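You operate a simulated robot arm through the tools that you are given. There is no shell and no other tool. Be economical: measure what you need, move in short steps, check, and stop when the job is done.

The job below is to be done with a simulated robot arm. You get a single attempt, and the scene is never put back.

JOB
Stand the round candle holder on the red coaster, fit the candle from the orange tin and close the tin.
Fine: the candle is unlit; slide the closed tin over beside the pepper mill.
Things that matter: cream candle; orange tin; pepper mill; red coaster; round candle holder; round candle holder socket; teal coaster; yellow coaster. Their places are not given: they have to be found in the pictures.

It is judged by the outcome, as a careful person would: the job done as asked, and still so three seconds after it is handed in. It fails if anything else is knocked over, pushed out of place, dropped, spilled or broken.

ROBOT AND FRAMES
A 6-joint arm with a two-finger parallel gripper, fixed in place. Base frame: the origin is at the foot of the arm, x ahead of it, y to its left, z up; the work surface is at about z = 0.75. Readings come in m, rad, newtons and seconds.
With the tool pointing down near the work surface it reaches from about 0.26 to 0.68 m from the base axis. Its first joint turns from -1.152 to 1.152 rad. Payload 2.9 kg.
Tool frame: the origin (TCP) lies between the finger pads and is the grasp point; the fingertips stand 0.03 m ahead of it; z points along the fingers, y is the line along which they close. The gripper opens to 0.11 m. The fingers are 0.02 m wide and 0.01 m thick; the gripper's body (0.048 by 0.112 m) begins 0.055 m behind the TCP.
Orientation is that of the tool frame in the base frame, as a unit quaternion [w, x, y, z]. With the fingers straight down and closing along the base's y, the tool's x points along the base's -x, its y along +y and its z along -z.

CONTROLS
- The arm moves only by the tool drive_tool. Its argument "targets" is text: rows parted by semicolons, each of 7 numbers parted by spaces: the shift along the tool's x, y, z in m, then the turn, a rotation vector about the tool's x, y, z in rad, then the opening, from 0 (shut) to 1 (fully open). In form: x y z rx ry rz hand; .... A call has 1 to 8 rows; each row is the pose to reach, as a shift and turn from the pose commanded when the call began, along the tool's axes at that moment. A row lasts 0.2 s, in which the tool goes at most 0.05 m and 0.15 rad; a call with a longer step from one row to the next is refused whole, and so is a gripper value outside its range. A pose out of reach is approached as far as the arm can. The call stops where the force on the tool passes 70 N (or 10 N more than at its start, if that is more) or the arm is blocked; 0.2 s more then pass. Each finger travels about 0.108 m/s and halts on what it meets, pressing with about 37 N; the grip force reading is that of the motor and also rises with nothing between the fingers. The clock runs only during rows and for 0.2 s after the last one: add rows that repeat a pose to give the fingers time. It gives the time, the measured TCP pose, the force on the tool (base axes), the opening and the grip force at its end, in the units of the frame above (readings bear some noise), with the torque about the TCP (base axes, N m) and any sound that the robot's microphone picked up.
- Cameras (640 x 400 px; columns grow to the right, rows downward): "scene" is fixed at [0.0801, 0.436, 1.3904]; the picture's right is [-0.79, -0.62, 0.00], its down [-0.37, 0.47, -0.80] and it looks along [0.49, -0.63, -0.60] (base axes); focal length 313 px, centre (320, 200). "wrist" rides on the gripper at [0.072, 0.017, -0.103] in the tool frame; the picture's right is [-0.23, 0.97, 0.00], its down [-0.76, -0.18, -0.62] and it looks along [-0.61, -0.14, 0.78] (tool axes); focal length 222 px, centre (320, 200).
- grab_frame(camera): a new picture of that camera. The clock stands still meanwhile.
- point_at(camera, pixels): there is no depth. For up to 12 entries [column, row, z] of the newest picture of that camera ("zoom" is the newest enlarged one), the place [x, y] in the base frame at which the ray of that pixel passes the height z, good to about 0.002 m, but the place of the scene camera against the robot may be out by one fixed shift of up to 0.018 m in any direction. The clock stands still meanwhile.
- inspect(camera, box): a new picture of the part [left, top, right, bottom] of that camera's present view, enlarged. The clock stands still meanwhile.
- finish_job(): hands the job in; it is judged then, once.

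Keep the steps short. Do not move on a guess: measure, check each grasp and each placing, and mend mistakes. In all there are 80 turns and 46 pictures (those below and enlarged ones count). Leave the gripper open and the arm clear of the work at the hand-in unless told otherwise, and finish with a single line.

The tools are called after "Emit:" by a JSON object that holds its "op" and its "data". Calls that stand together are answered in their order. drive_tool: Moves the arm, as the interface text tells. Its arguments: {"type":"object","properties":{"targets":{"type":"string"}},"required":["targets"]} The other tools are called the same way: grab_frame (camera) takes a picture; point_at (camera, pixels) gives the place at which the rays of pixels pass given heights; inspect (camera, box) takes an enlarged picture of a part of a camera's view; finish_job () hands the job in.

At the start:

```text
t: 0.0
ee_pos: [0.4411, -0.1259, 1.1531]
orientation: [0.0, 0.0, 1.0, 0.0]
ft_force: [-0.1, -0.4, -0.3]
ft_torque: [0.0, -0.02, -0.03]
opening: 0.1101
grip_force: 0.0
```

scene: 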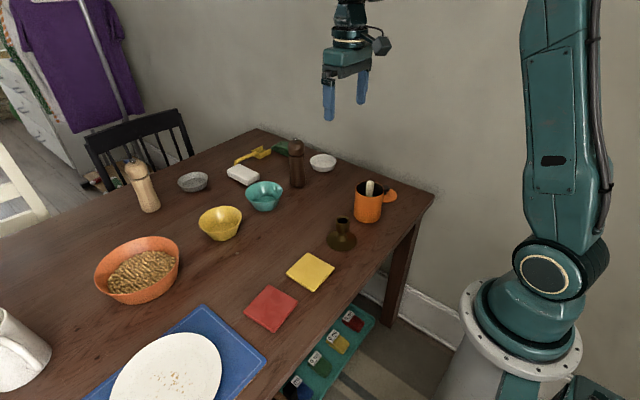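
wrist: 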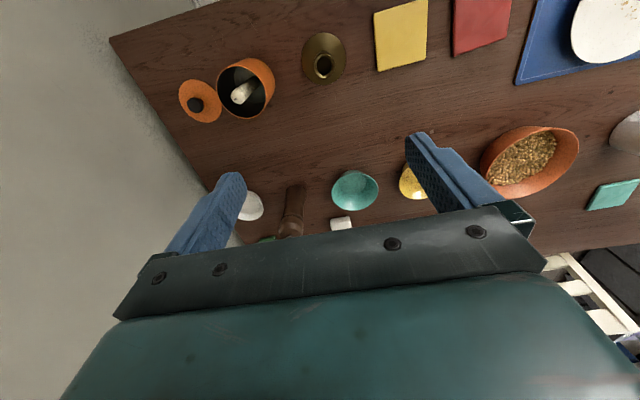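

I see the orange tin (scene ~368,205) with a candle leaning inside and its lid hinged to the side or lying near, the round holder (342,235), and the red coaster (270,308). I'll enlarge these before moving.

Emit:
{"op": "inspect", "data": {"camera": "scene", "box": [220, 120, 440, 258]}}

Emit:
{"op": "inspect", "data": {"camera": "wrist", "box": [160, 0, 440, 175]}}

```text
2.90 times, centred on (330, 189) of scene
```

zoom: 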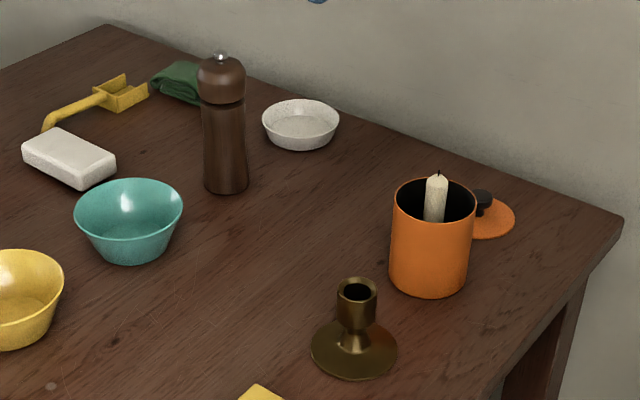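

```text
2.29 times, centred on (300, 88) of wrist
```

zoom: 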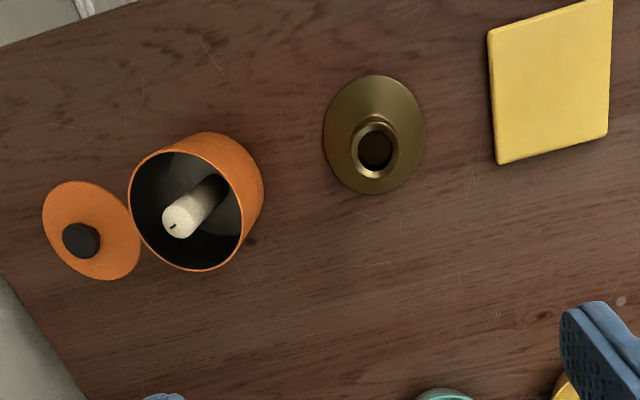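

Next I measure from the enlarged wrist picture: the holder's base and socket, tin rim edges, lid and knob, candle tip and yellow coaster corners, with a look at the other mill.

Emit:
{"op": "point_at", "data": {"camera": "zoom", "pixels": [[323, 132, 0.753], [425, 135, 0.753], [374, 75, 0.753], [374, 194, 0.753], [376, 149, 0.82], [129, 195, 0.84], [240, 225, 0.84], [186, 211, 0.84], [173, 227, 0.84], [92, 230, 0.753], [80, 240, 0.775], [265, 180, 0.75]]}}

Emit:
{"op": "inspect", "data": {"camera": "scene", "box": [80, 100, 340, 262]}}

```text
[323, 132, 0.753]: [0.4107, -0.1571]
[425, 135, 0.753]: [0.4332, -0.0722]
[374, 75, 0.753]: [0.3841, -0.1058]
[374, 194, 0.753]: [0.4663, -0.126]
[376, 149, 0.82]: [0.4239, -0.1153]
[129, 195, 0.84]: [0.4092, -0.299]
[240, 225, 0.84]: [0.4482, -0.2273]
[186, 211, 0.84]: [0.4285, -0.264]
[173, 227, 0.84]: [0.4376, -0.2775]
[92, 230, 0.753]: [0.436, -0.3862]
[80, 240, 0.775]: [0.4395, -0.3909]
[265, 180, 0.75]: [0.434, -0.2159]
```

```text
2.46 times, centred on (210, 181) of scene
```

zoom: 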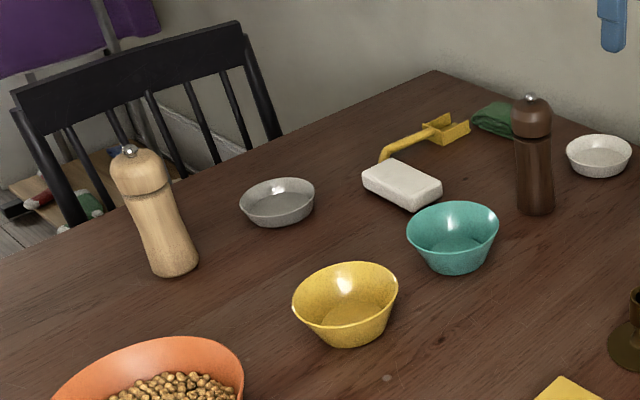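

Two mills: a dark one and a light one, each with a small dish. I check both closely (which is pepper), and their places.

Emit:
{"op": "inspect", "data": {"camera": "scene", "box": [110, 145, 220, 214]}}

Emit:
{"op": "inspect", "data": {"camera": "scene", "box": [260, 130, 350, 186]}}

Emit:
{"op": "grab_frame", "data": {"camera": "scene"}}

Emit:
{"op": "point_at", "data": {"camera": "scene", "pixels": [[150, 208, 0.75], [297, 184, 0.75], [297, 145, 0.9], [322, 168, 0.75], [265, 205, 0.75], [194, 187, 0.75], [342, 241, 0.753], [368, 215, 0.75], [270, 308, 0.755], [310, 271, 0.755]]}}

```text
5.80 times, centred on (165, 180) of scene
```

zoom: 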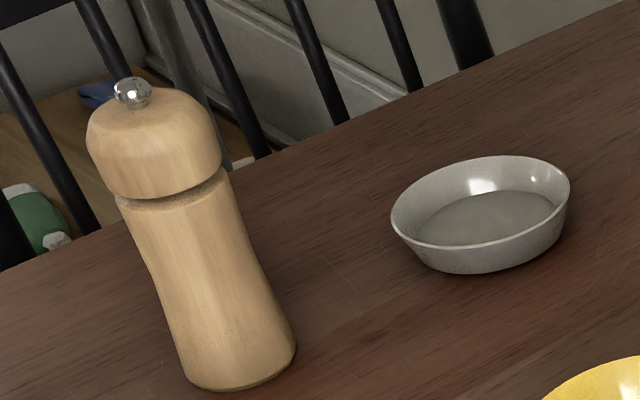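

```text
7.11 times, centred on (305, 158) of scene
```

zoom: 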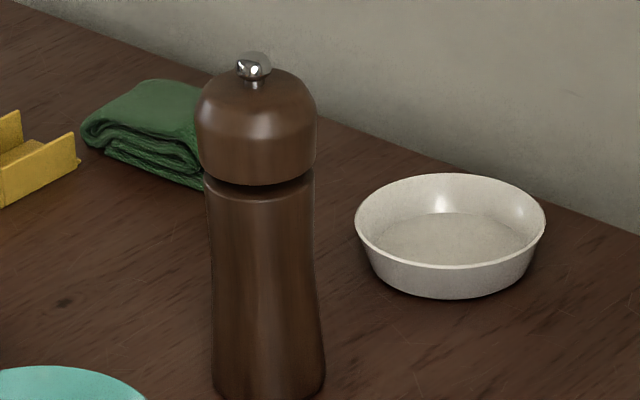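

```text
38 pictures are left
```

scene: 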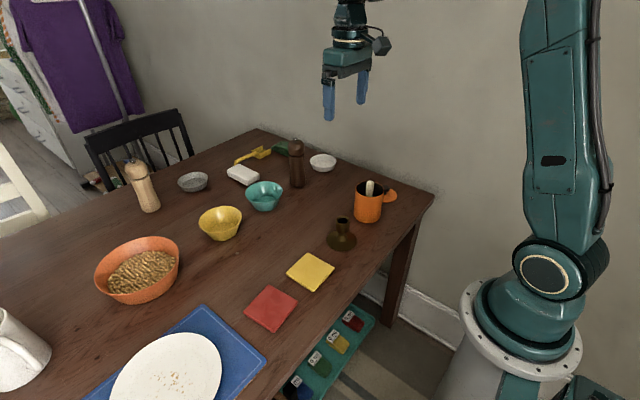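

```text
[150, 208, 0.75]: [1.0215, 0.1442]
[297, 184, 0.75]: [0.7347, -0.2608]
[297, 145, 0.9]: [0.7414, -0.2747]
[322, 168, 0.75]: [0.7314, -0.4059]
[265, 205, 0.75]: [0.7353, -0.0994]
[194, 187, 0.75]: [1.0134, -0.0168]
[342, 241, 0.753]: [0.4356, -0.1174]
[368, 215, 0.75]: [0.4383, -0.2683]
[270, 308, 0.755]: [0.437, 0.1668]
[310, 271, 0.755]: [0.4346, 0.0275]
```

Dark mill (≈0.73,-0.265) is the pepper mill (pale one is the salt mill, out of reach). The scene camera reads about +0.01 in x against the wrist. Now I go down above the holder for a close look.

Emit:
{"op": "drive_tool", "data": {"targets": "0.004 0.003 0.048 0 0 0 1; 0.008 0.006 0.096 0 0 0 1; 0.012 0.009 0.144 0 0 0 1; 0.016 0.011 0.19 0 0 0 1"}}

Emit:
{"op": "grab_frame", "data": {"camera": "wrist"}}

```text
t: 1.0
ee_pos: [0.4253, -0.116, 0.9634]
orientation: [0.0, 0.0, 1.0, 0.0]
ft_force: [0.5, -0.1, 0.9]
ft_torque: [0.0, 0.01, 0.05]
opening: 0.1101
grip_force: 0.0
```

```text
37 pictures are left
```

wrist: 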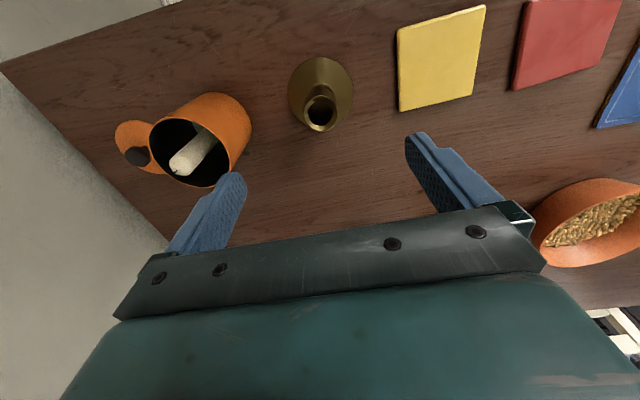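

I enlarge the holder/tin part and the red coaster to measure them.

Emit:
{"op": "inspect", "data": {"camera": "wrist", "box": [100, 40, 370, 210]}}

Emit:
{"op": "point_at", "data": {"camera": "wrist", "pixels": [[525, 0, 0.757], [622, 0, 0.757], [587, 66, 0.757], [516, 88, 0.757], [398, 31, 0.757], [485, 5, 0.757], [472, 95, 0.757], [400, 110, 0.757]]}}

```text
2.35 times, centred on (235, 125) of wrist
```

zoom: 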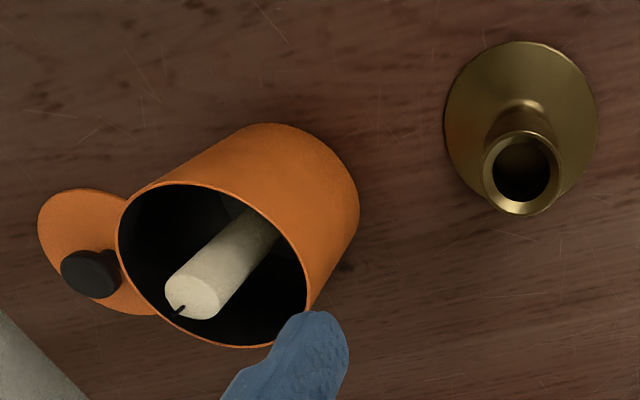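

```text
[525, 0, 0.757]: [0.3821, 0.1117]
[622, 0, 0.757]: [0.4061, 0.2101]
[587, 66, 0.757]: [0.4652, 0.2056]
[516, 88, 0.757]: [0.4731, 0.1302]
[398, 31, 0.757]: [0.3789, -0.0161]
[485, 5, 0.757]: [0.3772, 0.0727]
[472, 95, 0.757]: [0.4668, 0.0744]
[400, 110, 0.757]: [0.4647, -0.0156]
```

Measuring holder base, socket rim at several assumed heights, and tin rim/candle tip.

Emit:
{"op": "point_at", "data": {"camera": "zoom", "pixels": [[443, 115, 0.753], [598, 115, 0.753], [521, 41, 0.753], [522, 173, 0.81], [522, 173, 0.82], [522, 173, 0.83], [482, 172, 0.82], [563, 172, 0.82], [493, 170, 0.82], [552, 170, 0.82], [213, 265, 0.84], [213, 265, 0.86]]}}

Emit:
{"op": "point_at", "data": {"camera": "zoom", "pixels": [[118, 225, 0.84], [308, 310, 0.84], [118, 225, 0.86], [308, 310, 0.86], [192, 300, 0.85], [192, 300, 0.87], [90, 273, 0.77], [90, 273, 0.78], [38, 225, 0.753], [65, 190, 0.753], [158, 315, 0.753]]}}

```text
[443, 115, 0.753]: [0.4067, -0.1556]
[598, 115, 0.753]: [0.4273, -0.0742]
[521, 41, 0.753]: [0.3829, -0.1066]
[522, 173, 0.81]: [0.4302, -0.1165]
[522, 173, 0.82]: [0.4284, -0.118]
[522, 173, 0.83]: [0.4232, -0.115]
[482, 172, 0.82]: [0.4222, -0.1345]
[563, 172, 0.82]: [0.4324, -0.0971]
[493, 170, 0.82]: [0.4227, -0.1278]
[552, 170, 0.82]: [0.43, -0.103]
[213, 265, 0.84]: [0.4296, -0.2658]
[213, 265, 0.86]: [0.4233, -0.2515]
```

```text
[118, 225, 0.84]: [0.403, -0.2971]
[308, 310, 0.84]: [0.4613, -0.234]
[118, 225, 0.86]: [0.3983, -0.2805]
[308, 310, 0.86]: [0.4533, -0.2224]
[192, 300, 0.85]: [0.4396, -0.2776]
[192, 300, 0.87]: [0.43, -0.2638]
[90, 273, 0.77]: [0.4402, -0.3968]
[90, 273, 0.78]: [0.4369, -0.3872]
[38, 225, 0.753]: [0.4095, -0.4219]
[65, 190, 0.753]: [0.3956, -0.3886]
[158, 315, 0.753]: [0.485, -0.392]
```

Holder axis ≈ (0.4245,-0.115), socket rim z≈0.825. I lower over it with fingers at 0.7 and stop at TCP z≈0.81, then check before closing.

Emit:
{"op": "drive_tool", "data": {"targets": "0.001 0.001 0.04 0 0 0 0.8; 0.001 0.001 0.08 0 0 0 0.7; 0.001 0.001 0.12 0 0 0 0.7; 0.001 0.001 0.153 0 0 0 0.7; 0.001 0.001 0.153 0 0 0 0.7"}}

Emit:
{"op": "grab_frame", "data": {"camera": "wrist"}}

Emit:
{"op": "inspect", "data": {"camera": "scene", "box": [300, 150, 420, 260]}}

```text
t: 2.2
ee_pos: [0.4268, -0.1136, 0.8112]
orientation: [0.0, 0.0, 1.0, 0.0]
ft_force: [-0.1, 0.4, 0.6]
ft_torque: [0.0, -0.04, 0.02]
opening: 0.0769
grip_force: 0.1
```

```text
35 pictures are left
```

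wrist: 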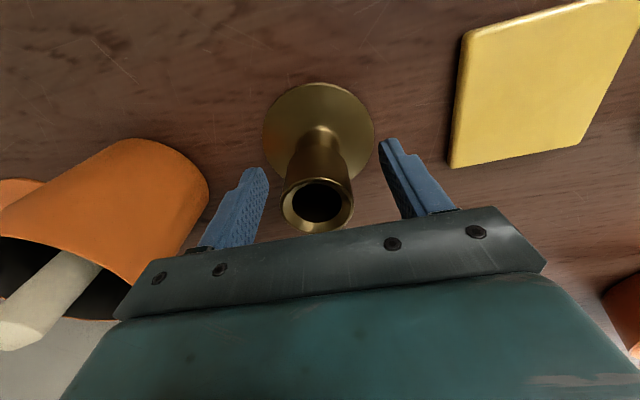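

```text
3.64 times, centred on (360, 205) of scene
```

zoom: 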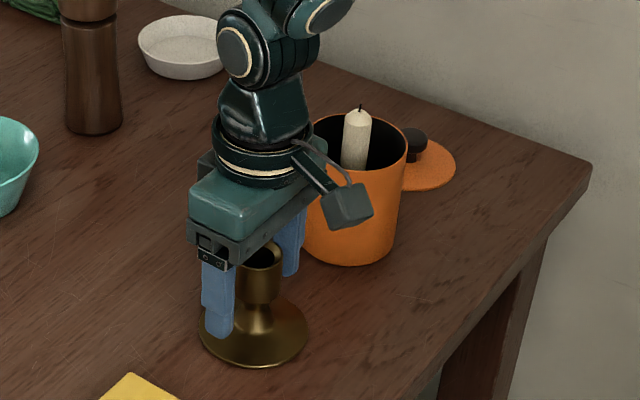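

Emit:
{"op": "point_at", "data": {"camera": "wrist", "pixels": [[317, 205, 0.82], [317, 205, 0.83], [284, 205, 0.825], [353, 205, 0.825], [265, 122, 0.753], [375, 120, 0.753], [319, 83, 0.753], [316, 179, 0.825], [316, 232, 0.825]]}}

```text
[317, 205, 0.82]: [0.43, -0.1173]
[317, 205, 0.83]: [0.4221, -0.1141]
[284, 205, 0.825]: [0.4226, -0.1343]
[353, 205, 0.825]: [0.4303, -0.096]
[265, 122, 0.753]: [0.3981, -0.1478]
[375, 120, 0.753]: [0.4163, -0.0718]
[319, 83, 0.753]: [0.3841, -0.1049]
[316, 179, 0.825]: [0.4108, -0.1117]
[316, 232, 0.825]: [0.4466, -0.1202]
```

The socket (≈0.427,-0.1155) sits between the fingers. I close and then lift 2 cm.

Emit:
{"op": "drive_tool", "data": {"targets": "0 0 0 0 0 0 0; 0 0 0 0 0 0 0; 0 0 0 0 0 0 0; 0 0 -0.02 0 0 0 0; 0 0 -0.04 0 0 0 0"}}

Emit:
{"op": "grab_frame", "data": {"camera": "wrist"}}

```text
t: 3.4
ee_pos: [0.4251, -0.1141, 0.8516]
orientation: [0.001, 0.0, 1.0, 0.0]
ft_force: [1.0, -0.7, 0.0]
ft_torque: [-0.05, -0.12, -0.01]
opening: 0.0375
grip_force: 36.9
```

```text
33 pictures are left
```

wrist: 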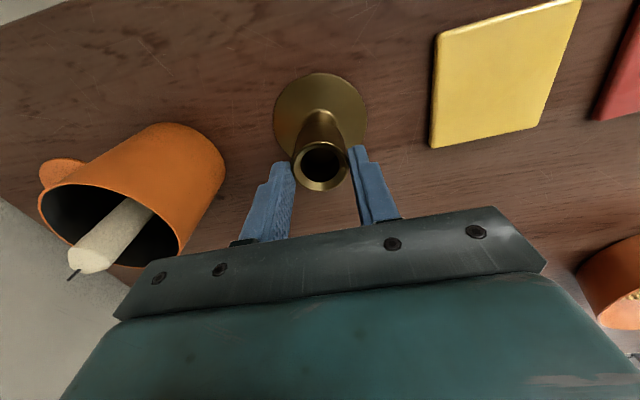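

The holder seems to have shifted in the wrist view; I check from the scene camera whether it lifted.

Emit:
{"op": "inspect", "data": {"camera": "scene", "box": [300, 150, 420, 260]}}

```text
3.64 times, centred on (360, 205) of scene
```

zoom: 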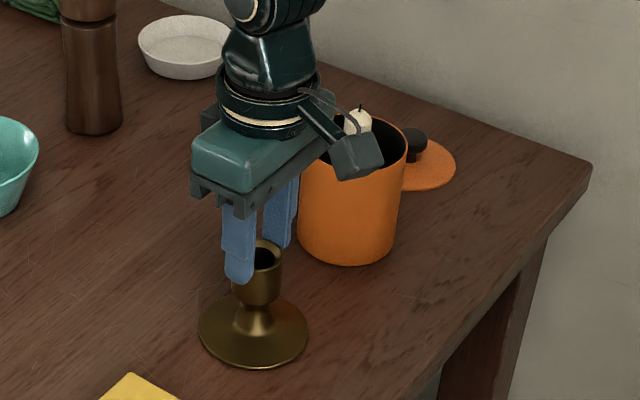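

The holder did not lift; the fingers slid up the cup. I open, go lower (TCP 0.797), grip longer, and lift only a few mm to read the force.

Emit:
{"op": "drive_tool", "data": {"targets": "0 0 0 0 0 0 0.6; 0 0 0 0 0 0 0.6; -0.001 -0.001 0.03 0 0 0 0.6; -0.001 -0.001 0.052 0 0 0 0.6; -0.001 -0.001 0.052 0 0 0 0.6"}}

Emit:
{"op": "drive_tool", "data": {"targets": "0 0 0 0 0 0 0; 0 0 0 0 0 0 0; 0 0 0 0 0 0 0; 0 0 0 0 0 0 0; 0 0 0 0 0 0 0; 0 0 -0.003 0 0 0 0; 0 0 -0.006 0 0 0 0"}}

Emit:
{"op": "grab_frame", "data": {"camera": "wrist"}}

```text
t: 4.6
ee_pos: [0.4257, -0.1141, 0.7976]
orientation: [0.0, 0.0, 1.0, 0.0]
ft_force: [0.1, 0.3, 0.3]
ft_torque: [-0.02, -0.01, -0.02]
opening: 0.0659
grip_force: 0.1
```

```text
t: 6.2
ee_pos: [0.4257, -0.1153, 0.8065]
orientation: [0.001, 0.0, 1.0, 0.0]
ft_force: [-0.1, 0.2, -2.1]
ft_torque: [0.01, -0.04, -0.02]
opening: 0.0376
grip_force: 37.4
```

```text
31 pictures are left
```

wrist: 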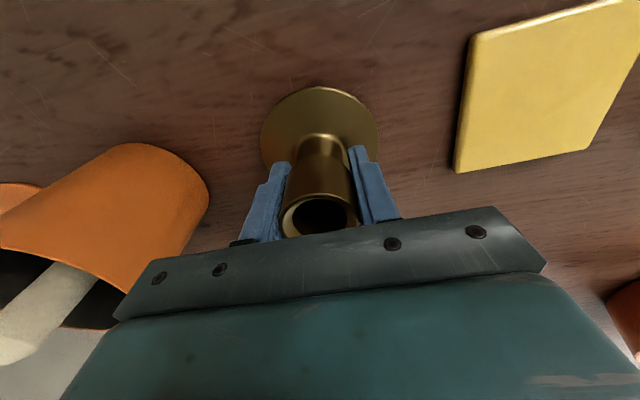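

Now -2.1 N hangs on the tool. I lift slowly a further 4 cm and check.

Emit:
{"op": "drive_tool", "data": {"targets": "0 0 -0.006 0 0 0 0; 0 0 -0.012 0 0 0 0; 0 0 -0.018 0 0 0 0; 0 0 -0.024 0 0 0 0; 0 0 -0.03 0 0 0 0; 0 0 -0.035 0 0 0 0; 0 0 -0.04 0 0 0 0; 0 0 -0.04 0 0 0 0"}}

Emit:
{"op": "grab_frame", "data": {"camera": "wrist"}}

```text
t: 8.0
ee_pos: [0.4241, -0.1162, 0.8454]
orientation: [0.0, 0.0, 1.0, 0.0]
ft_force: [-0.4, -0.2, -2.6]
ft_torque: [-0.02, -0.02, -0.04]
opening: 0.0377
grip_force: 37.3
```

```text
30 pictures are left
```

wrist: 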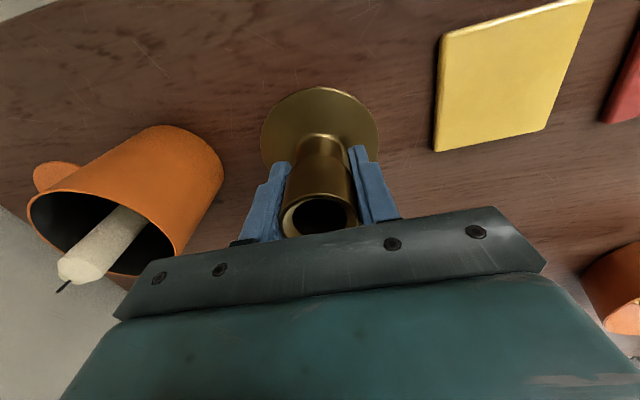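

Held firmly now. I carry it left (y+) in small steps to above the red coaster at the current height.

Emit:
{"op": "drive_tool", "data": {"targets": "0 0.02 -0.005 0 0 0 0; 0 0.055 -0.01 0 0 0 0; 0 0.09 -0.01 0 0 0 0; 0 0.125 -0.01 0 0 0 0; 0 0.16 -0.01 0 0 0 0; 0 0.195 -0.01 0 0 0 0; 0 0.22 -0.01 0 0 0 0; 0 0.22 -0.01 0 0 0 0"}}

Emit:
{"op": "grab_frame", "data": {"camera": "wrist"}}

```text
t: 9.8
ee_pos: [0.4253, 0.1067, 0.8561]
orientation: [0.0, 0.0, 1.0, -0.001]
ft_force: [-0.5, -0.8, -2.1]
ft_torque: [0.0, -0.02, 0.01]
opening: 0.0377
grip_force: 36.8
```

```text
29 pictures are left
```

wrist: 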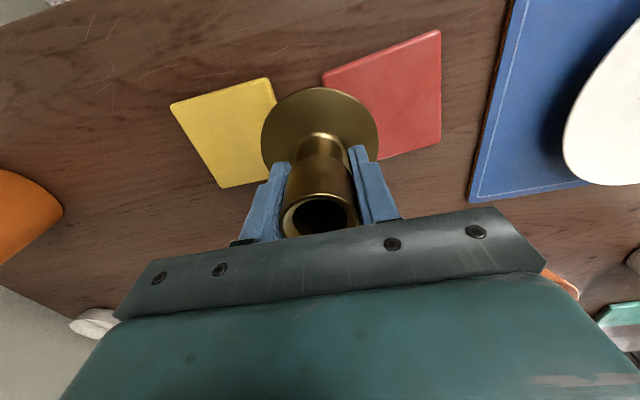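

Emit:
{"op": "point_at", "data": {"camera": "wrist", "pixels": [[322, 73, 0.757], [440, 30, 0.757], [440, 140, 0.757], [380, 158, 0.757], [170, 104, 0.757], [269, 78, 0.757], [219, 187, 0.757], [262, 130, 0.8], [377, 130, 0.8], [319, 87, 0.8]]}}

```text
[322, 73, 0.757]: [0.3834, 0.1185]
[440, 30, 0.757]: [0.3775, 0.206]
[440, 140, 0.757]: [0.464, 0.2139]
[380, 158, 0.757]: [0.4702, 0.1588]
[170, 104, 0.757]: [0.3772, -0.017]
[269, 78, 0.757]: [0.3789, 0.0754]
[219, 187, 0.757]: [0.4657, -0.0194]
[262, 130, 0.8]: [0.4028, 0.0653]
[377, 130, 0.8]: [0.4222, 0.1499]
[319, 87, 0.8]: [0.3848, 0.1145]
```

Red coaster centre ≈ (0.4237,0.1662). I move there and lower to TCP z≈0.812, just above contact.

Emit:
{"op": "drive_tool", "data": {"targets": "0.001 0.03 0 0 0 0 0; 0.002 0.0595 0 0 0 0 0; 0.002 0.0595 0.02 0 0 0 0; 0.002 0.0595 0.035 0 0 0 0; 0.002 0.0595 0.043 0 0 0 0; 0.002 0.0595 0.043 0 0 0 0"}}

Emit:
{"op": "grab_frame", "data": {"camera": "wrist"}}

```text
t: 11.2
ee_pos: [0.4232, 0.1635, 0.811]
orientation: [0.001, 0.0, 1.0, -0.001]
ft_force: [0.5, 0.0, -1.6]
ft_torque: [0.05, -0.03, 0.0]
opening: 0.0375
grip_force: 37.1
```

```text
28 pictures are left
```

wrist: 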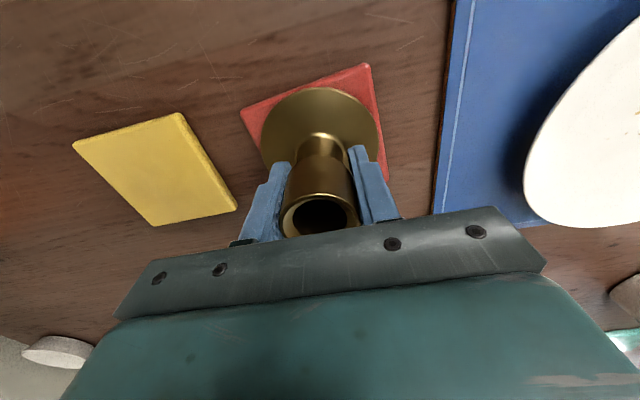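

Emit:
{"op": "point_at", "data": {"camera": "wrist", "pixels": [[240, 112, 0.757], [368, 64, 0.757], [388, 180, 0.757], [262, 150, 0.757], [262, 130, 0.762], [378, 130, 0.762], [319, 87, 0.762]]}}

Emit:
{"op": "inspect", "data": {"camera": "scene", "box": [220, 230, 350, 350]}}

```text
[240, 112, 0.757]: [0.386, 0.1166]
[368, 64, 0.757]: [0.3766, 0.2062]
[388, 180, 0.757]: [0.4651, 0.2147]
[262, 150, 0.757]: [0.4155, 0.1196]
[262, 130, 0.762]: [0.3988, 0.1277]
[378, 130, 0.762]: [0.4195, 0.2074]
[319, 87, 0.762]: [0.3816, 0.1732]
```

```text
3.33 times, centred on (285, 290) of scene
```

zoom: 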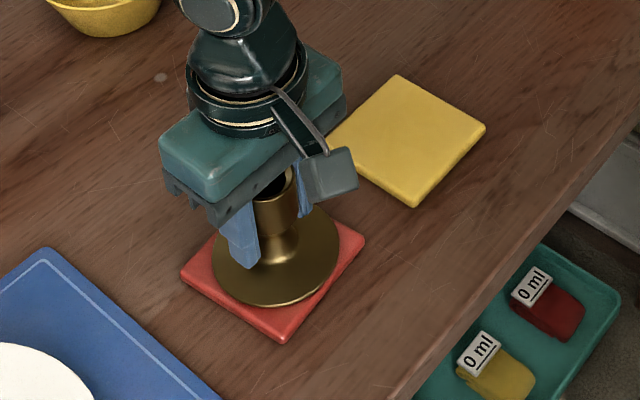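

Well centred. I lower 5 mm in small steps feeling for contact.

Emit:
{"op": "drive_tool", "data": {"targets": "-0.001 0.001 0.002 0 0 0 0; -0.001 0.001 0.004 0 0 0 0; -0.001 0.001 0.005 0 0 0 0"}}

```text
t: 12.0
ee_pos: [0.4251, 0.1655, 0.808]
orientation: [0.003, 0.0, 1.0, 0.0]
ft_force: [-3.9, -3.8, 32.2]
ft_torque: [-0.18, 0.18, 0.03]
opening: 0.0376
grip_force: 36.5
```

Firm contact (32 N). I ease up 1.5 mm to relieve it, then open and rise.

Emit:
{"op": "drive_tool", "data": {"targets": "0 0 -0.0015 0 0 0 0; 0 0 -0.0015 0 0 0 0"}}

Emit:
{"op": "drive_tool", "data": {"targets": "0 0 0 0 0 0 0.6; 0 0 0 0 0 0 0.7; 0 0 0 0 0 0 0.7; 0 0 -0.03 0 0 0 0.7; 0 0 -0.06 0 0 0 0.7; 0 0 -0.1 0 0 0 0.7"}}

Emit:
{"op": "grab_frame", "data": {"camera": "wrist"}}

```text
t: 12.6
ee_pos: [0.4245, 0.1657, 0.808]
orientation: [0.002, 0.0, 1.0, 0.001]
ft_force: [5.0, 1.4, 15.3]
ft_torque: [0.02, -0.58, -0.01]
opening: 0.0376
grip_force: 37.5
```

```text
t: 14.0
ee_pos: [0.4221, 0.1665, 0.9082]
orientation: [0.0, 0.0, 1.0, 0.0]
ft_force: [0.4, 0.2, -0.4]
ft_torque: [-0.02, -0.03, 0.0]
opening: 0.0772
grip_force: 0.0
```

```text
26 pictures are left
```

wrist: 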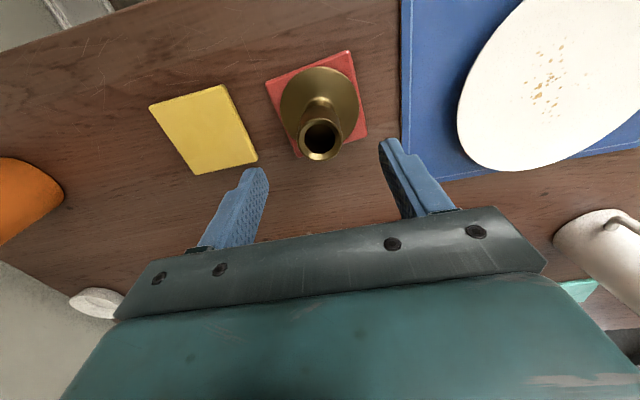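

The holder stands on the red coaster. I enlarge to measure the socket now.

Emit:
{"op": "inspect", "data": {"camera": "wrist", "box": [250, 40, 390, 170]}}

```text
3.08 times, centred on (320, 105) of wrist
```

zoom: 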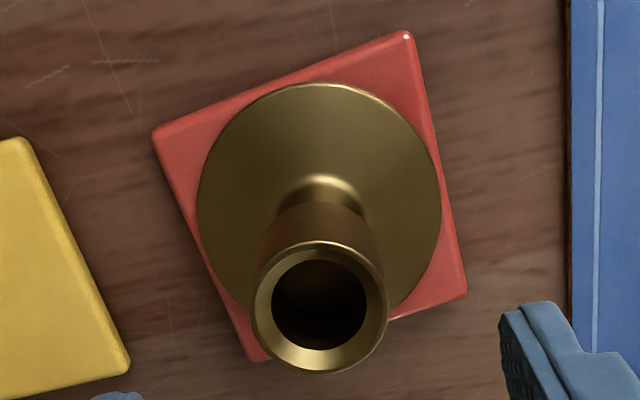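

Emit:
{"op": "point_at", "data": {"camera": "zoom", "pixels": [[320, 306, 0.828], [320, 306, 0.833], [320, 306, 0.838], [250, 306, 0.833], [389, 306, 0.833], [318, 241, 0.833], [322, 372, 0.833], [271, 298, 0.83], [367, 298, 0.83]]}}

```text
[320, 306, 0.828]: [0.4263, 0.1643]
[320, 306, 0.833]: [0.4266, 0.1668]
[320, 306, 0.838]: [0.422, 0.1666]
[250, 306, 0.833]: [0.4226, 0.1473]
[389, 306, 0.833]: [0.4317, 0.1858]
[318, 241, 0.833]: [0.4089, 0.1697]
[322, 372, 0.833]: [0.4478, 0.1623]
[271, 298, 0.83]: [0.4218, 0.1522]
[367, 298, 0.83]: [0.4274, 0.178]
```

Socket centre ≈ (0.426,0.166), bore ≈ 26 mm with a bevel. Now I rise and go over to the tin for a look at the candle.

Emit:
{"op": "drive_tool", "data": {"targets": "0 0 -0.035 0 0 0 0.6; 0 -0.035 -0.07 0 0 0 0.5; 0 -0.08 -0.07 0 0 0 0.5; 0 -0.125 -0.07 0 0 0 0.5; 0 -0.17 -0.07 0 0 0 0.5; 0 -0.215 -0.07 0 0 0 0.5; 0 -0.26 -0.07 0 0 0 0.5; 0 -0.305 -0.07 0 0 0 0.5"}}

Emit:
{"op": "drive_tool", "data": {"targets": "-0.003 -0.045 0 0 0 0 0.5; -0.006 -0.09 0 0 0 0 0.5; -0.009 -0.132 0 0 0 0 0.5; -0.009 -0.132 0 0 0 0 0.5"}}

Emit:
{"op": "grab_frame", "data": {"camera": "wrist"}}

```text
t: 15.8
ee_pos: [0.4244, -0.137, 0.9768]
orientation: [0.0, 0.001, 1.0, 0.0]
ft_force: [-0.3, 0.2, -0.8]
ft_torque: [0.01, 0.02, -0.01]
opening: 0.055
grip_force: 0.0
```

```text
t: 16.8
ee_pos: [0.4327, -0.2697, 0.9774]
orientation: [0.0, 0.0, 1.0, 0.0]
ft_force: [1.5, -0.6, -0.1]
ft_torque: [0.02, 0.02, 0.01]
opening: 0.0549
grip_force: 0.0
```

```text
24 pictures are left
```

wrist: 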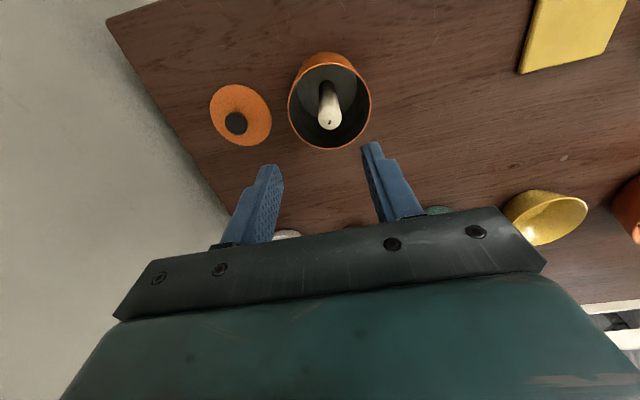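

Emit:
{"op": "inspect", "data": {"camera": "wrist", "box": [200, 40, 390, 160]}}

```text
3.33 times, centred on (295, 100) of wrist
```

zoom: 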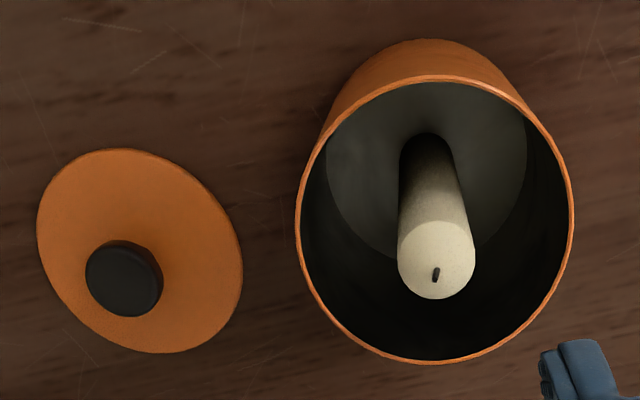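

Emit:
{"op": "point_at", "data": {"camera": "zoom", "pixels": [[436, 260, 0.83], [436, 260, 0.84], [436, 260, 0.85], [436, 260, 0.86], [397, 260, 0.85], [476, 260, 0.85], [425, 163, 0.753], [435, 220, 0.84], [296, 215, 0.84], [574, 225, 0.84], [430, 77, 0.84], [440, 363, 0.84]]}}

Emit:
{"op": "point_at", "data": {"camera": "zoom", "pixels": [[140, 250, 0.754], [37, 230, 0.754], [243, 270, 0.754], [115, 149, 0.754], [170, 353, 0.754], [123, 272, 0.765], [123, 272, 0.775], [86, 272, 0.77], [162, 272, 0.77]]}}

Emit:
{"op": "inspect", "data": {"camera": "scene", "box": [320, 160, 420, 240]}}

```text
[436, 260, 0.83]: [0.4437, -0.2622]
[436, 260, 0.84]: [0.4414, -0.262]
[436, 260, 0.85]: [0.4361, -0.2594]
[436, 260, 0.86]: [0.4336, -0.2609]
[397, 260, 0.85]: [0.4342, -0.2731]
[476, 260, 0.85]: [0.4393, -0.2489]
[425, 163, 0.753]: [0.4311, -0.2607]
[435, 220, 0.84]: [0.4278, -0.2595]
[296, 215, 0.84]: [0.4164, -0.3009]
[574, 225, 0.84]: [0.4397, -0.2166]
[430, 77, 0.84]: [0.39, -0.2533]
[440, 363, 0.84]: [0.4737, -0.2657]
```

```text
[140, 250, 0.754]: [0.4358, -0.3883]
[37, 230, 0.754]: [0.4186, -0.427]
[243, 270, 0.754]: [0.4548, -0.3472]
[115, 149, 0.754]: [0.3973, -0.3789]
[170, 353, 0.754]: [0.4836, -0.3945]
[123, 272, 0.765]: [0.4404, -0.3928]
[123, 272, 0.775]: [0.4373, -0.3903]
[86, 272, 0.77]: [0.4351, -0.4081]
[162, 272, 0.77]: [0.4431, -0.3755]
```

```text
5.00 times, centred on (370, 200) of scene
```

zoom: 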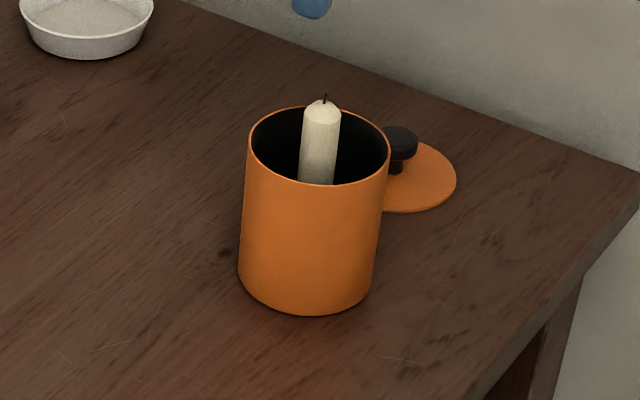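

The candle stands upright at ≈(0.431,-0.261), tip z≈0.87, rim z≈0.848. I align over it with fingers at 44 mm and stop just above the tip to check.

Emit:
{"op": "drive_tool", "data": {"targets": "0.001 0.005 0.03 0 0 0 0.4; 0.0017 0.009 0.06 0 0 0 0.4; 0.0017 0.009 0.065 0 0 0 0.4; 0.0017 0.009 0.065 0 0 0 0.4"}}

Emit:
{"op": "inspect", "data": {"camera": "wrist", "box": [190, 60, 470, 235]}}

```text
t: 17.8
ee_pos: [0.4317, -0.2621, 0.9131]
orientation: [0.0, 0.001, 1.0, 0.0]
ft_force: [-0.4, -1.2, 0.1]
ft_torque: [0.0, -0.02, 0.0]
opening: 0.044
grip_force: 0.0
```

```text
2.29 times, centred on (330, 148) of wrist
```

zoom: 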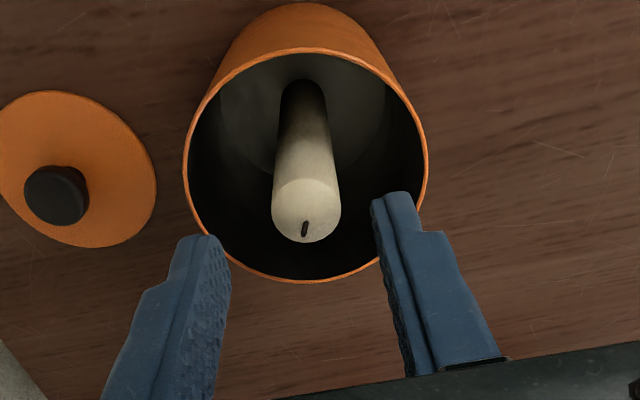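

Emit:
{"op": "point_at", "data": {"camera": "zoom", "pixels": [[306, 211, 0.86], [306, 211, 0.87], [272, 211, 0.865], [342, 211, 0.865], [304, 230, 0.87], [183, 165, 0.848], [427, 160, 0.848], [300, 48, 0.848], [310, 283, 0.848]]}}

```text
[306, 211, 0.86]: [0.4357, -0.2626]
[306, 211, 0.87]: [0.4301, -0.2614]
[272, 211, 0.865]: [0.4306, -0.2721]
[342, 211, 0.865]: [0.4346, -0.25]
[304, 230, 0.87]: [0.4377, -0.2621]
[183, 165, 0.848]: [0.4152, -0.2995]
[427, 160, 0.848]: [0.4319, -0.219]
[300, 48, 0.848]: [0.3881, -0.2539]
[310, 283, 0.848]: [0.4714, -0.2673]
```

Aligned: candle (0.432,-0.2615), TCP (0.4317,-0.262). I descend to TCP 0.85.

Emit:
{"op": "drive_tool", "data": {"targets": "0 0 0.025 0 0 0 0.4; 0 0 0.045 0 0 0 0.4; 0 0 0.062 0 0 0 0.4; 0 0 0.062 0 0 0 0.4"}}

Emit:
{"op": "drive_tool", "data": {"targets": "0 0 0 0 0 0 0; 0 0 0 0 0 0 0; 0 0 0 0 0 0 0; 0 0 0 0 0 0 0; 0 0 0 0 0 0 0; 0 0 -0.004 0 0 0 0; 0 0 -0.01 0 0 0 0; 0 0 -0.016 0 0 0 0"}}

Emit:
{"op": "grab_frame", "data": {"camera": "wrist"}}

```text
t: 18.8
ee_pos: [0.4324, -0.2648, 0.8503]
orientation: [-0.001, 0.0, 1.0, 0.0]
ft_force: [-4.5, 2.9, 8.3]
ft_torque: [0.08, 0.06, 0.0]
opening: 0.0439
grip_force: 0.1
```

```text
t: 20.6
ee_pos: [0.4311, -0.2618, 0.8675]
orientation: [0.0, 0.001, 1.0, 0.001]
ft_force: [0.7, 0.4, -0.1]
ft_torque: [0.02, 0.02, -0.03]
opening: 0.0208
grip_force: 37.0
```

```text
20 pictures are left
```

wrist: 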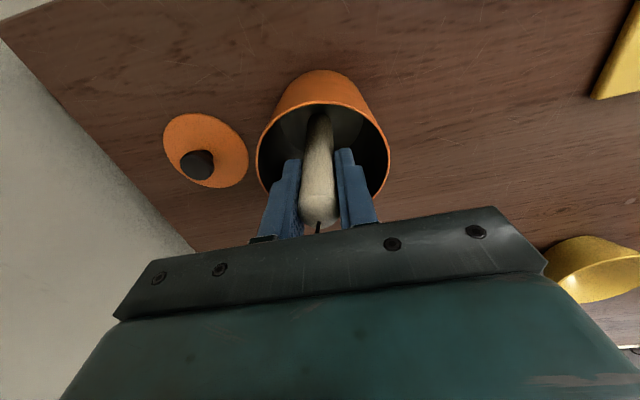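

Gripped at 20.8 mm. I lift slowly 9 cm more and check that the candle comes along.

Emit:
{"op": "drive_tool", "data": {"targets": "0 0 -0.01 0 0 0 0; 0 0 -0.02 0 0 0 0; 0 0 -0.035 0 0 0 0; 0 0 -0.05 0 0 0 0; 0 0 -0.065 0 0 0 0; 0 0 -0.08 0 0 0 0; 0 0 -0.1 0 0 0 0; 0 0 -0.12 0 0 0 0"}}

Emit:
{"op": "grab_frame", "data": {"camera": "wrist"}}

Emit:
{"op": "grab_frame", "data": {"camera": "scene"}}

```text
t: 22.4
ee_pos: [0.4311, -0.2622, 0.9887]
orientation: [-0.001, 0.001, 1.0, 0.0]
ft_force: [0.4, 0.3, -0.5]
ft_torque: [-0.03, 0.04, -0.02]
opening: 0.0207
grip_force: 37.0
```

```text
19 pictures are left
```

wrist: 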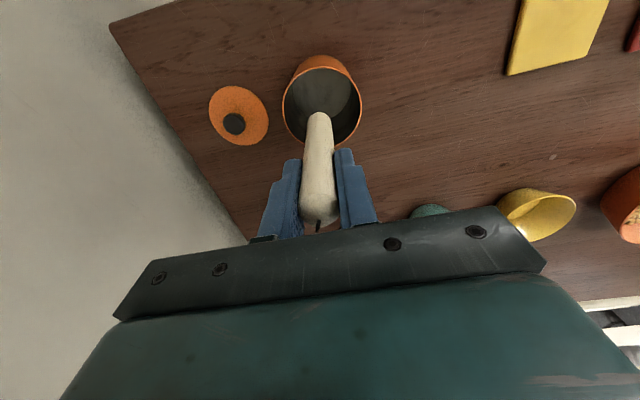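

```text
18 pictures are left
```

scene: 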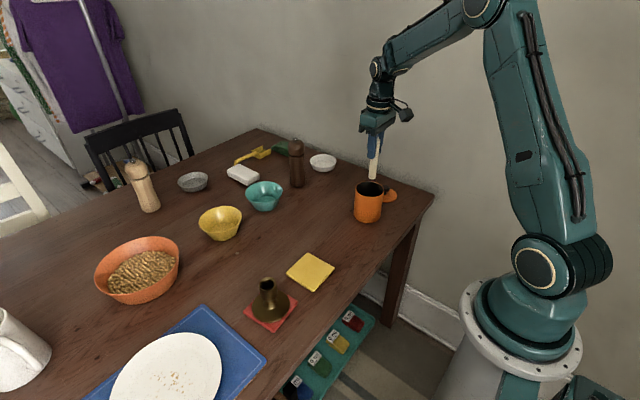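

The candle is held and clear. I check its uprightness via its lower end (318,112), then carry it toward the holder.

Emit:
{"op": "point_at", "data": {"camera": "wrist", "pixels": [[318, 112, 0.885], [318, 112, 0.891], [307, 122, 0.891], [333, 122, 0.891]]}}

Emit:
{"op": "drive_tool", "data": {"targets": "0 0.03 0 0 0 0 0; 0 0.07 0 0 0 0 0; 0 0.11 0 0 0 0 0; 0 0.155 0 0 0 0 0; 0 0.2 0 0 0 0 0; 0 0.245 0 0 0 0 0; 0 0.285 0 0 0 0 0; 0 0.32 0 0 0 0 0"}}

Emit:
{"op": "drive_tool", "data": {"targets": "0.002 0.03 0 0 0 0 0; 0.004 0.065 0 0 0 0 0; 0.005 0.09 0 0 0 0 0; 0.005 0.108 0 0 0 0 0; 0.005 0.108 0 0 0 0 0"}}

Emit:
{"op": "inspect", "data": {"camera": "wrist", "box": [240, 60, 400, 240]}}

```text
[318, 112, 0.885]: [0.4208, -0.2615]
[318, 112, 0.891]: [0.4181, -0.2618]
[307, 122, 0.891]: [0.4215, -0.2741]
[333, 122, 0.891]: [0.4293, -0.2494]
```

```text
t: 24.2
ee_pos: [0.432, 0.0565, 0.9871]
orientation: [0.0, 0.001, 1.0, 0.0]
ft_force: [0.5, 0.0, 0.5]
ft_torque: [0.01, -0.01, -0.01]
opening: 0.0206
grip_force: 36.4
```

```text
t: 25.4
ee_pos: [0.4278, 0.1653, 0.9878]
orientation: [0.0, 0.0, 1.0, 0.0]
ft_force: [-0.2, -0.4, -0.5]
ft_torque: [0.03, -0.01, 0.0]
opening: 0.0209
grip_force: 36.9
```

```text
2.22 times, centred on (320, 150) of wrist
```

zoom: 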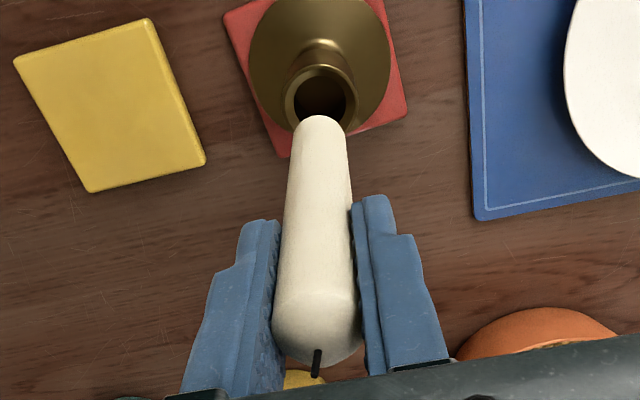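

Candle is upright and just about over the socket. I lower to 1 cm above the rim and compare.

Emit:
{"op": "drive_tool", "data": {"targets": "0 0.0007 0.015 0 0 0 0; 0 0.0007 0.03 0 0 0 0; 0 0.0007 0.044 0 0 0 0; 0 0.0007 0.044 0 0 0 0"}}

Emit:
{"op": "inspect", "data": {"camera": "wrist", "box": [240, 60, 400, 180]}}

Emit:
{"op": "inspect", "data": {"camera": "scene", "box": [230, 210, 330, 330]}}

```text
t: 26.4
ee_pos: [0.4261, 0.1656, 0.9453]
orientation: [0.0, 0.0, 1.0, 0.0]
ft_force: [0.7, -0.8, -0.7]
ft_torque: [0.0, 0.01, -0.02]
opening: 0.0209
grip_force: 37.5
```

```text
3.33 times, centred on (320, 120) of wrist
```

zoom: 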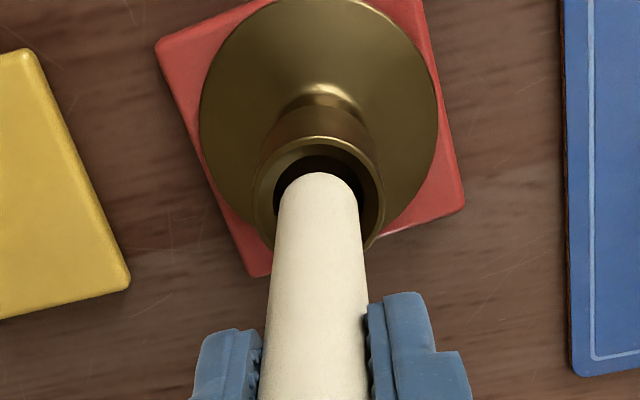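

```text
3.33 times, centred on (280, 270) of scene
```

zoom: 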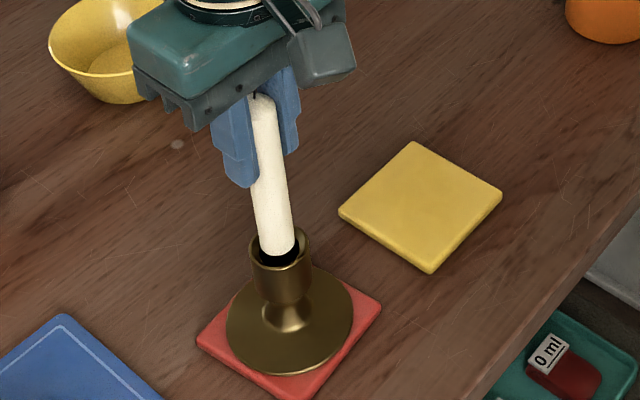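

Emit:
{"op": "point_at", "data": {"camera": "zoom", "pixels": [[319, 173, 0.847], [319, 173, 0.842], [318, 136, 0.833], [278, 200, 0.847], [360, 200, 0.847], [252, 200, 0.833], [384, 195, 0.833]]}}

```text
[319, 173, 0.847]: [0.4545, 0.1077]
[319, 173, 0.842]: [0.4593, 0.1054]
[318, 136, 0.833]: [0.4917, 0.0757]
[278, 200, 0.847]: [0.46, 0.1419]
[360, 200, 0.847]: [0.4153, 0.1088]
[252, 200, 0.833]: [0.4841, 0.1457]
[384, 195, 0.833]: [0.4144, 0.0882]
```

By geometry the candle bottom is ~2 mm short in x (candle ≈0.425, socket ≈0.4275). I shift +0.002 in x and lower gently in steps.

Emit:
{"op": "drive_tool", "data": {"targets": "-0.002 0 0.005 0 0 0 0; -0.002 0 0.01 0 0 0 0; -0.002 0 0.015 0 0 0 0; -0.002 0 0.02 0 0 0 0; -0.002 0 0.025 0 0 0 0"}}

```text
t: 27.6
ee_pos: [0.4281, 0.166, 0.918]
orientation: [0.0, 0.001, 1.0, -0.001]
ft_force: [-0.2, -0.9, -0.2]
ft_torque: [0.0, 0.02, -0.02]
opening: 0.0209
grip_force: 37.4
```

No force, bottom is now inside the bore. I go on in small steps until it bottoms out.

Emit:
{"op": "drive_tool", "data": {"targets": "0 0 0.004 0 0 0 0; 0 0 0.008 0 0 0 0; 0 0 0.012 0 0 0 0; 0 0 0.014 0 0 0 0"}}

```text
t: 28.6
ee_pos: [0.4301, 0.1669, 0.9047]
orientation: [0.004, 0.001, 1.0, 0.001]
ft_force: [1.3, -6.8, 34.4]
ft_torque: [-0.71, -0.16, -0.01]
opening: 0.021
grip_force: 36.7
```

Contact 34 N at depth ≈26 mm: seems bottomed. I relieve 1.5 mm and look.

Emit:
{"op": "drive_tool", "data": {"targets": "0 0 -0.0015 0 0 0 0; 0 0 -0.0015 0 0 0 0"}}

Emit:
{"op": "inspect", "data": {"camera": "scene", "box": [230, 210, 330, 330]}}

```text
t: 29.2
ee_pos: [0.4286, 0.1667, 0.9055]
orientation: [0.001, -0.001, 1.0, 0.001]
ft_force: [5.7, -1.5, 17.3]
ft_torque: [-0.27, -0.69, 0.0]
opening: 0.0207
grip_force: 37.1
```

```text
3.33 times, centred on (280, 270) of scene
```

zoom: 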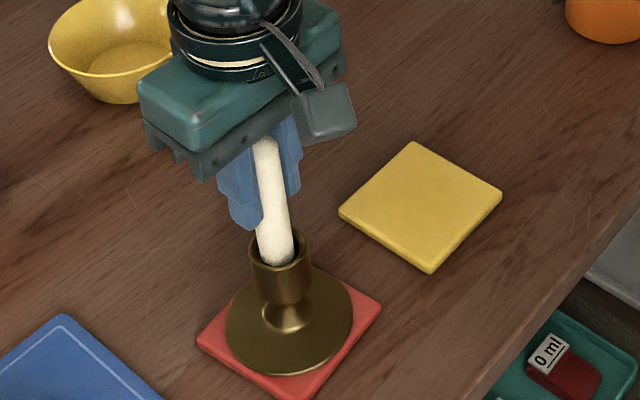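

Candle is in the socket with no slip in the grip. I relieve a bit more, open, and rise clear.

Emit:
{"op": "drive_tool", "data": {"targets": "0 0 -0.001 0 0 0 0; 0 0 -0.001 0 0 0 0.3; 0 0 -0.001 0 0 0 0.5; 0 0 -0.001 0 0 0 0.5; 0 0 -0.03 0 0 0 0.5; 0 0 -0.06 0 0 0 0.5; 0 0 -0.1 0 0 0 0.5"}}

Emit:
{"op": "grab_frame", "data": {"camera": "wrist"}}

Emit:
{"op": "inspect", "data": {"camera": "scene", "box": [230, 210, 330, 330]}}

```text
t: 30.8
ee_pos: [0.4275, 0.1652, 1.0076]
orientation: [-0.001, 0.0, 1.0, 0.001]
ft_force: [0.2, 1.1, -0.1]
ft_torque: [0.0, 0.0, 0.04]
opening: 0.0551
grip_force: 0.0
```

```text
13 pictures are left
```

wrist: 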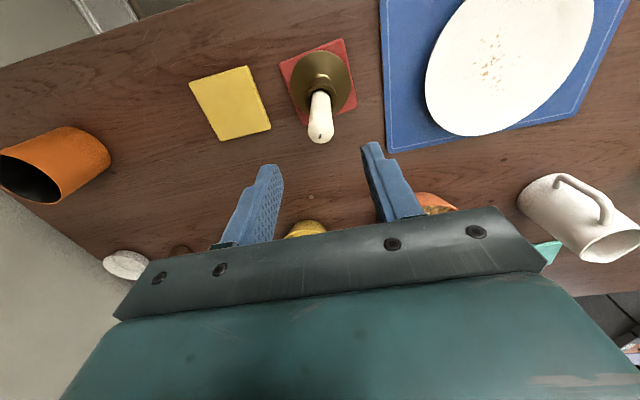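

```text
3.33 times, centred on (280, 270) of scene
```

zoom: 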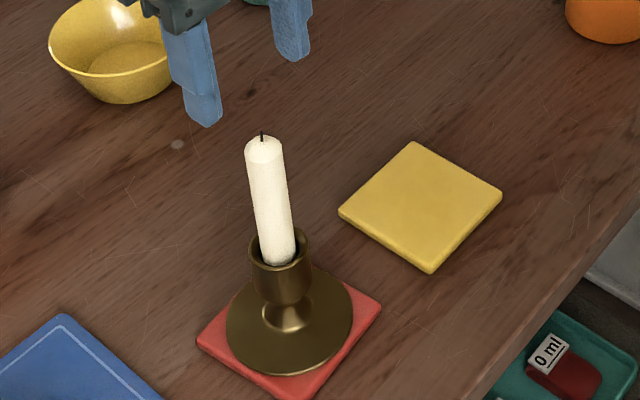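

The candle stands fitted in the holder. Now to the lid and tin: I travel right at height and look at both.

Emit:
{"op": "drive_tool", "data": {"targets": "0 -0.04 0 0 0 0 0.5; 0 -0.085 0 0 0 0 0.5; 0 -0.13 0 0 0 0 0.5; 0 -0.175 0 0 0 0 0.5; 0 -0.22 0 0 0 0 0.6; 0 -0.265 0 0 0 0 0.6; 0 -0.31 0 0 0 0 0.6; 0 -0.355 0 0 0 0 0.6"}}

Emit:
{"op": "drive_tool", "data": {"targets": "-0.002 -0.045 0.01 0 0 0 0.6; -0.005 -0.09 0.03 0 0 0 0.6; -0.008 -0.135 0.05 0 0 0 0.6; -0.01 -0.165 0.06 0 0 0 0.6; -0.01 -0.165 0.06 0 0 0 0.6"}}

Emit:
{"op": "inspect", "data": {"camera": "wrist", "box": [240, 30, 460, 168]}}

```text
t: 32.6
ee_pos: [0.4272, -0.1908, 1.0051]
orientation: [0.0, -0.001, 1.0, -0.001]
ft_force: [-0.9, -0.9, 0.6]
ft_torque: [-0.02, -0.02, 0.0]
opening: 0.0659
grip_force: 0.0
```

```text
t: 33.8
ee_pos: [0.4387, -0.3539, 0.9448]
orientation: [-0.001, 0.0, 1.0, 0.0]
ft_force: [0.2, 0.3, 0.9]
ft_torque: [-0.02, 0.01, 0.03]
opening: 0.066
grip_force: 0.0
```

```text
2.90 times, centred on (350, 99) of wrist
```

zoom: 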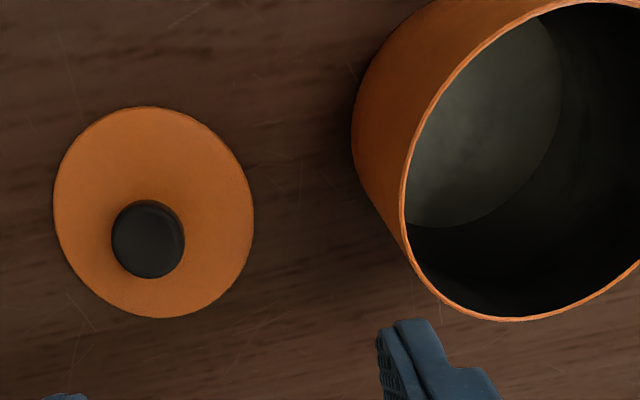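

Emit:
{"op": "point_at", "data": {"camera": "zoom", "pixels": [[53, 205, 0.754], [254, 220, 0.754], [140, 106, 0.754], [170, 318, 0.754], [148, 239, 0.77], [148, 239, 0.775], [148, 239, 0.78], [111, 238, 0.775], [185, 240, 0.775], [403, 210, 0.848], [510, 321, 0.848], [590, 0, 0.848]]}}

```text
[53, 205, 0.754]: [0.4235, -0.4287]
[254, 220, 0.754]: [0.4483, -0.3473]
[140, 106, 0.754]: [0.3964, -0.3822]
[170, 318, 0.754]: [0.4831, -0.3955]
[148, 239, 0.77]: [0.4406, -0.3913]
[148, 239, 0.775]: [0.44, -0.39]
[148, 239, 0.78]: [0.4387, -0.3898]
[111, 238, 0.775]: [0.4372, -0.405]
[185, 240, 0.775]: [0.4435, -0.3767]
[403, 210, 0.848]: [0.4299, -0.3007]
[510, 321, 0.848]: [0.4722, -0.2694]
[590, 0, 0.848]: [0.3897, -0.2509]
```

Knob (0.439,-0.3895), lid centre (0.438,-0.3885), tin centre still (0.430,-0.2597). I descend over the knob to TCP z≈0.792.

Emit:
{"op": "drive_tool", "data": {"targets": "0 -0.018 0.02 0 0 0 0.6; 0 -0.035 0.05 0 0 0 0.6; 0 -0.035 0.09 0 0 0 0.6; 0 -0.035 0.125 0 0 0 0.6; 0 -0.035 0.145 0 0 0 0.6; 0 -0.035 0.153 0 0 0 0.6; 0 -0.035 0.153 0 0 0 0.6"}}

Emit:
{"op": "grab_frame", "data": {"camera": "wrist"}}

```text
t: 35.4
ee_pos: [0.438, -0.3889, 0.7924]
orientation: [0.0, 0.0, 1.0, -0.001]
ft_force: [0.1, -1.4, -0.1]
ft_torque: [0.0, 0.0, 0.02]
opening: 0.0657
grip_force: 0.0
```

```text
10 pictures are left
```

wrist: 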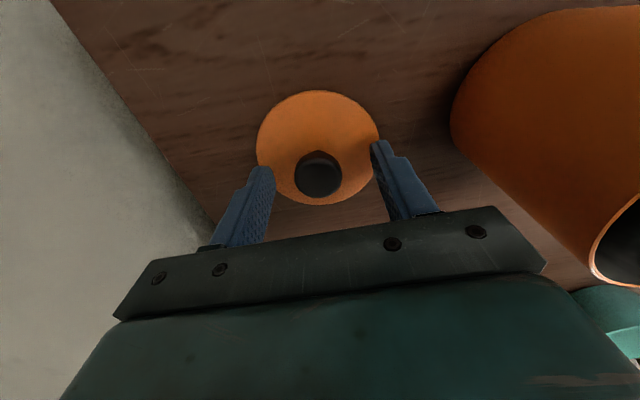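

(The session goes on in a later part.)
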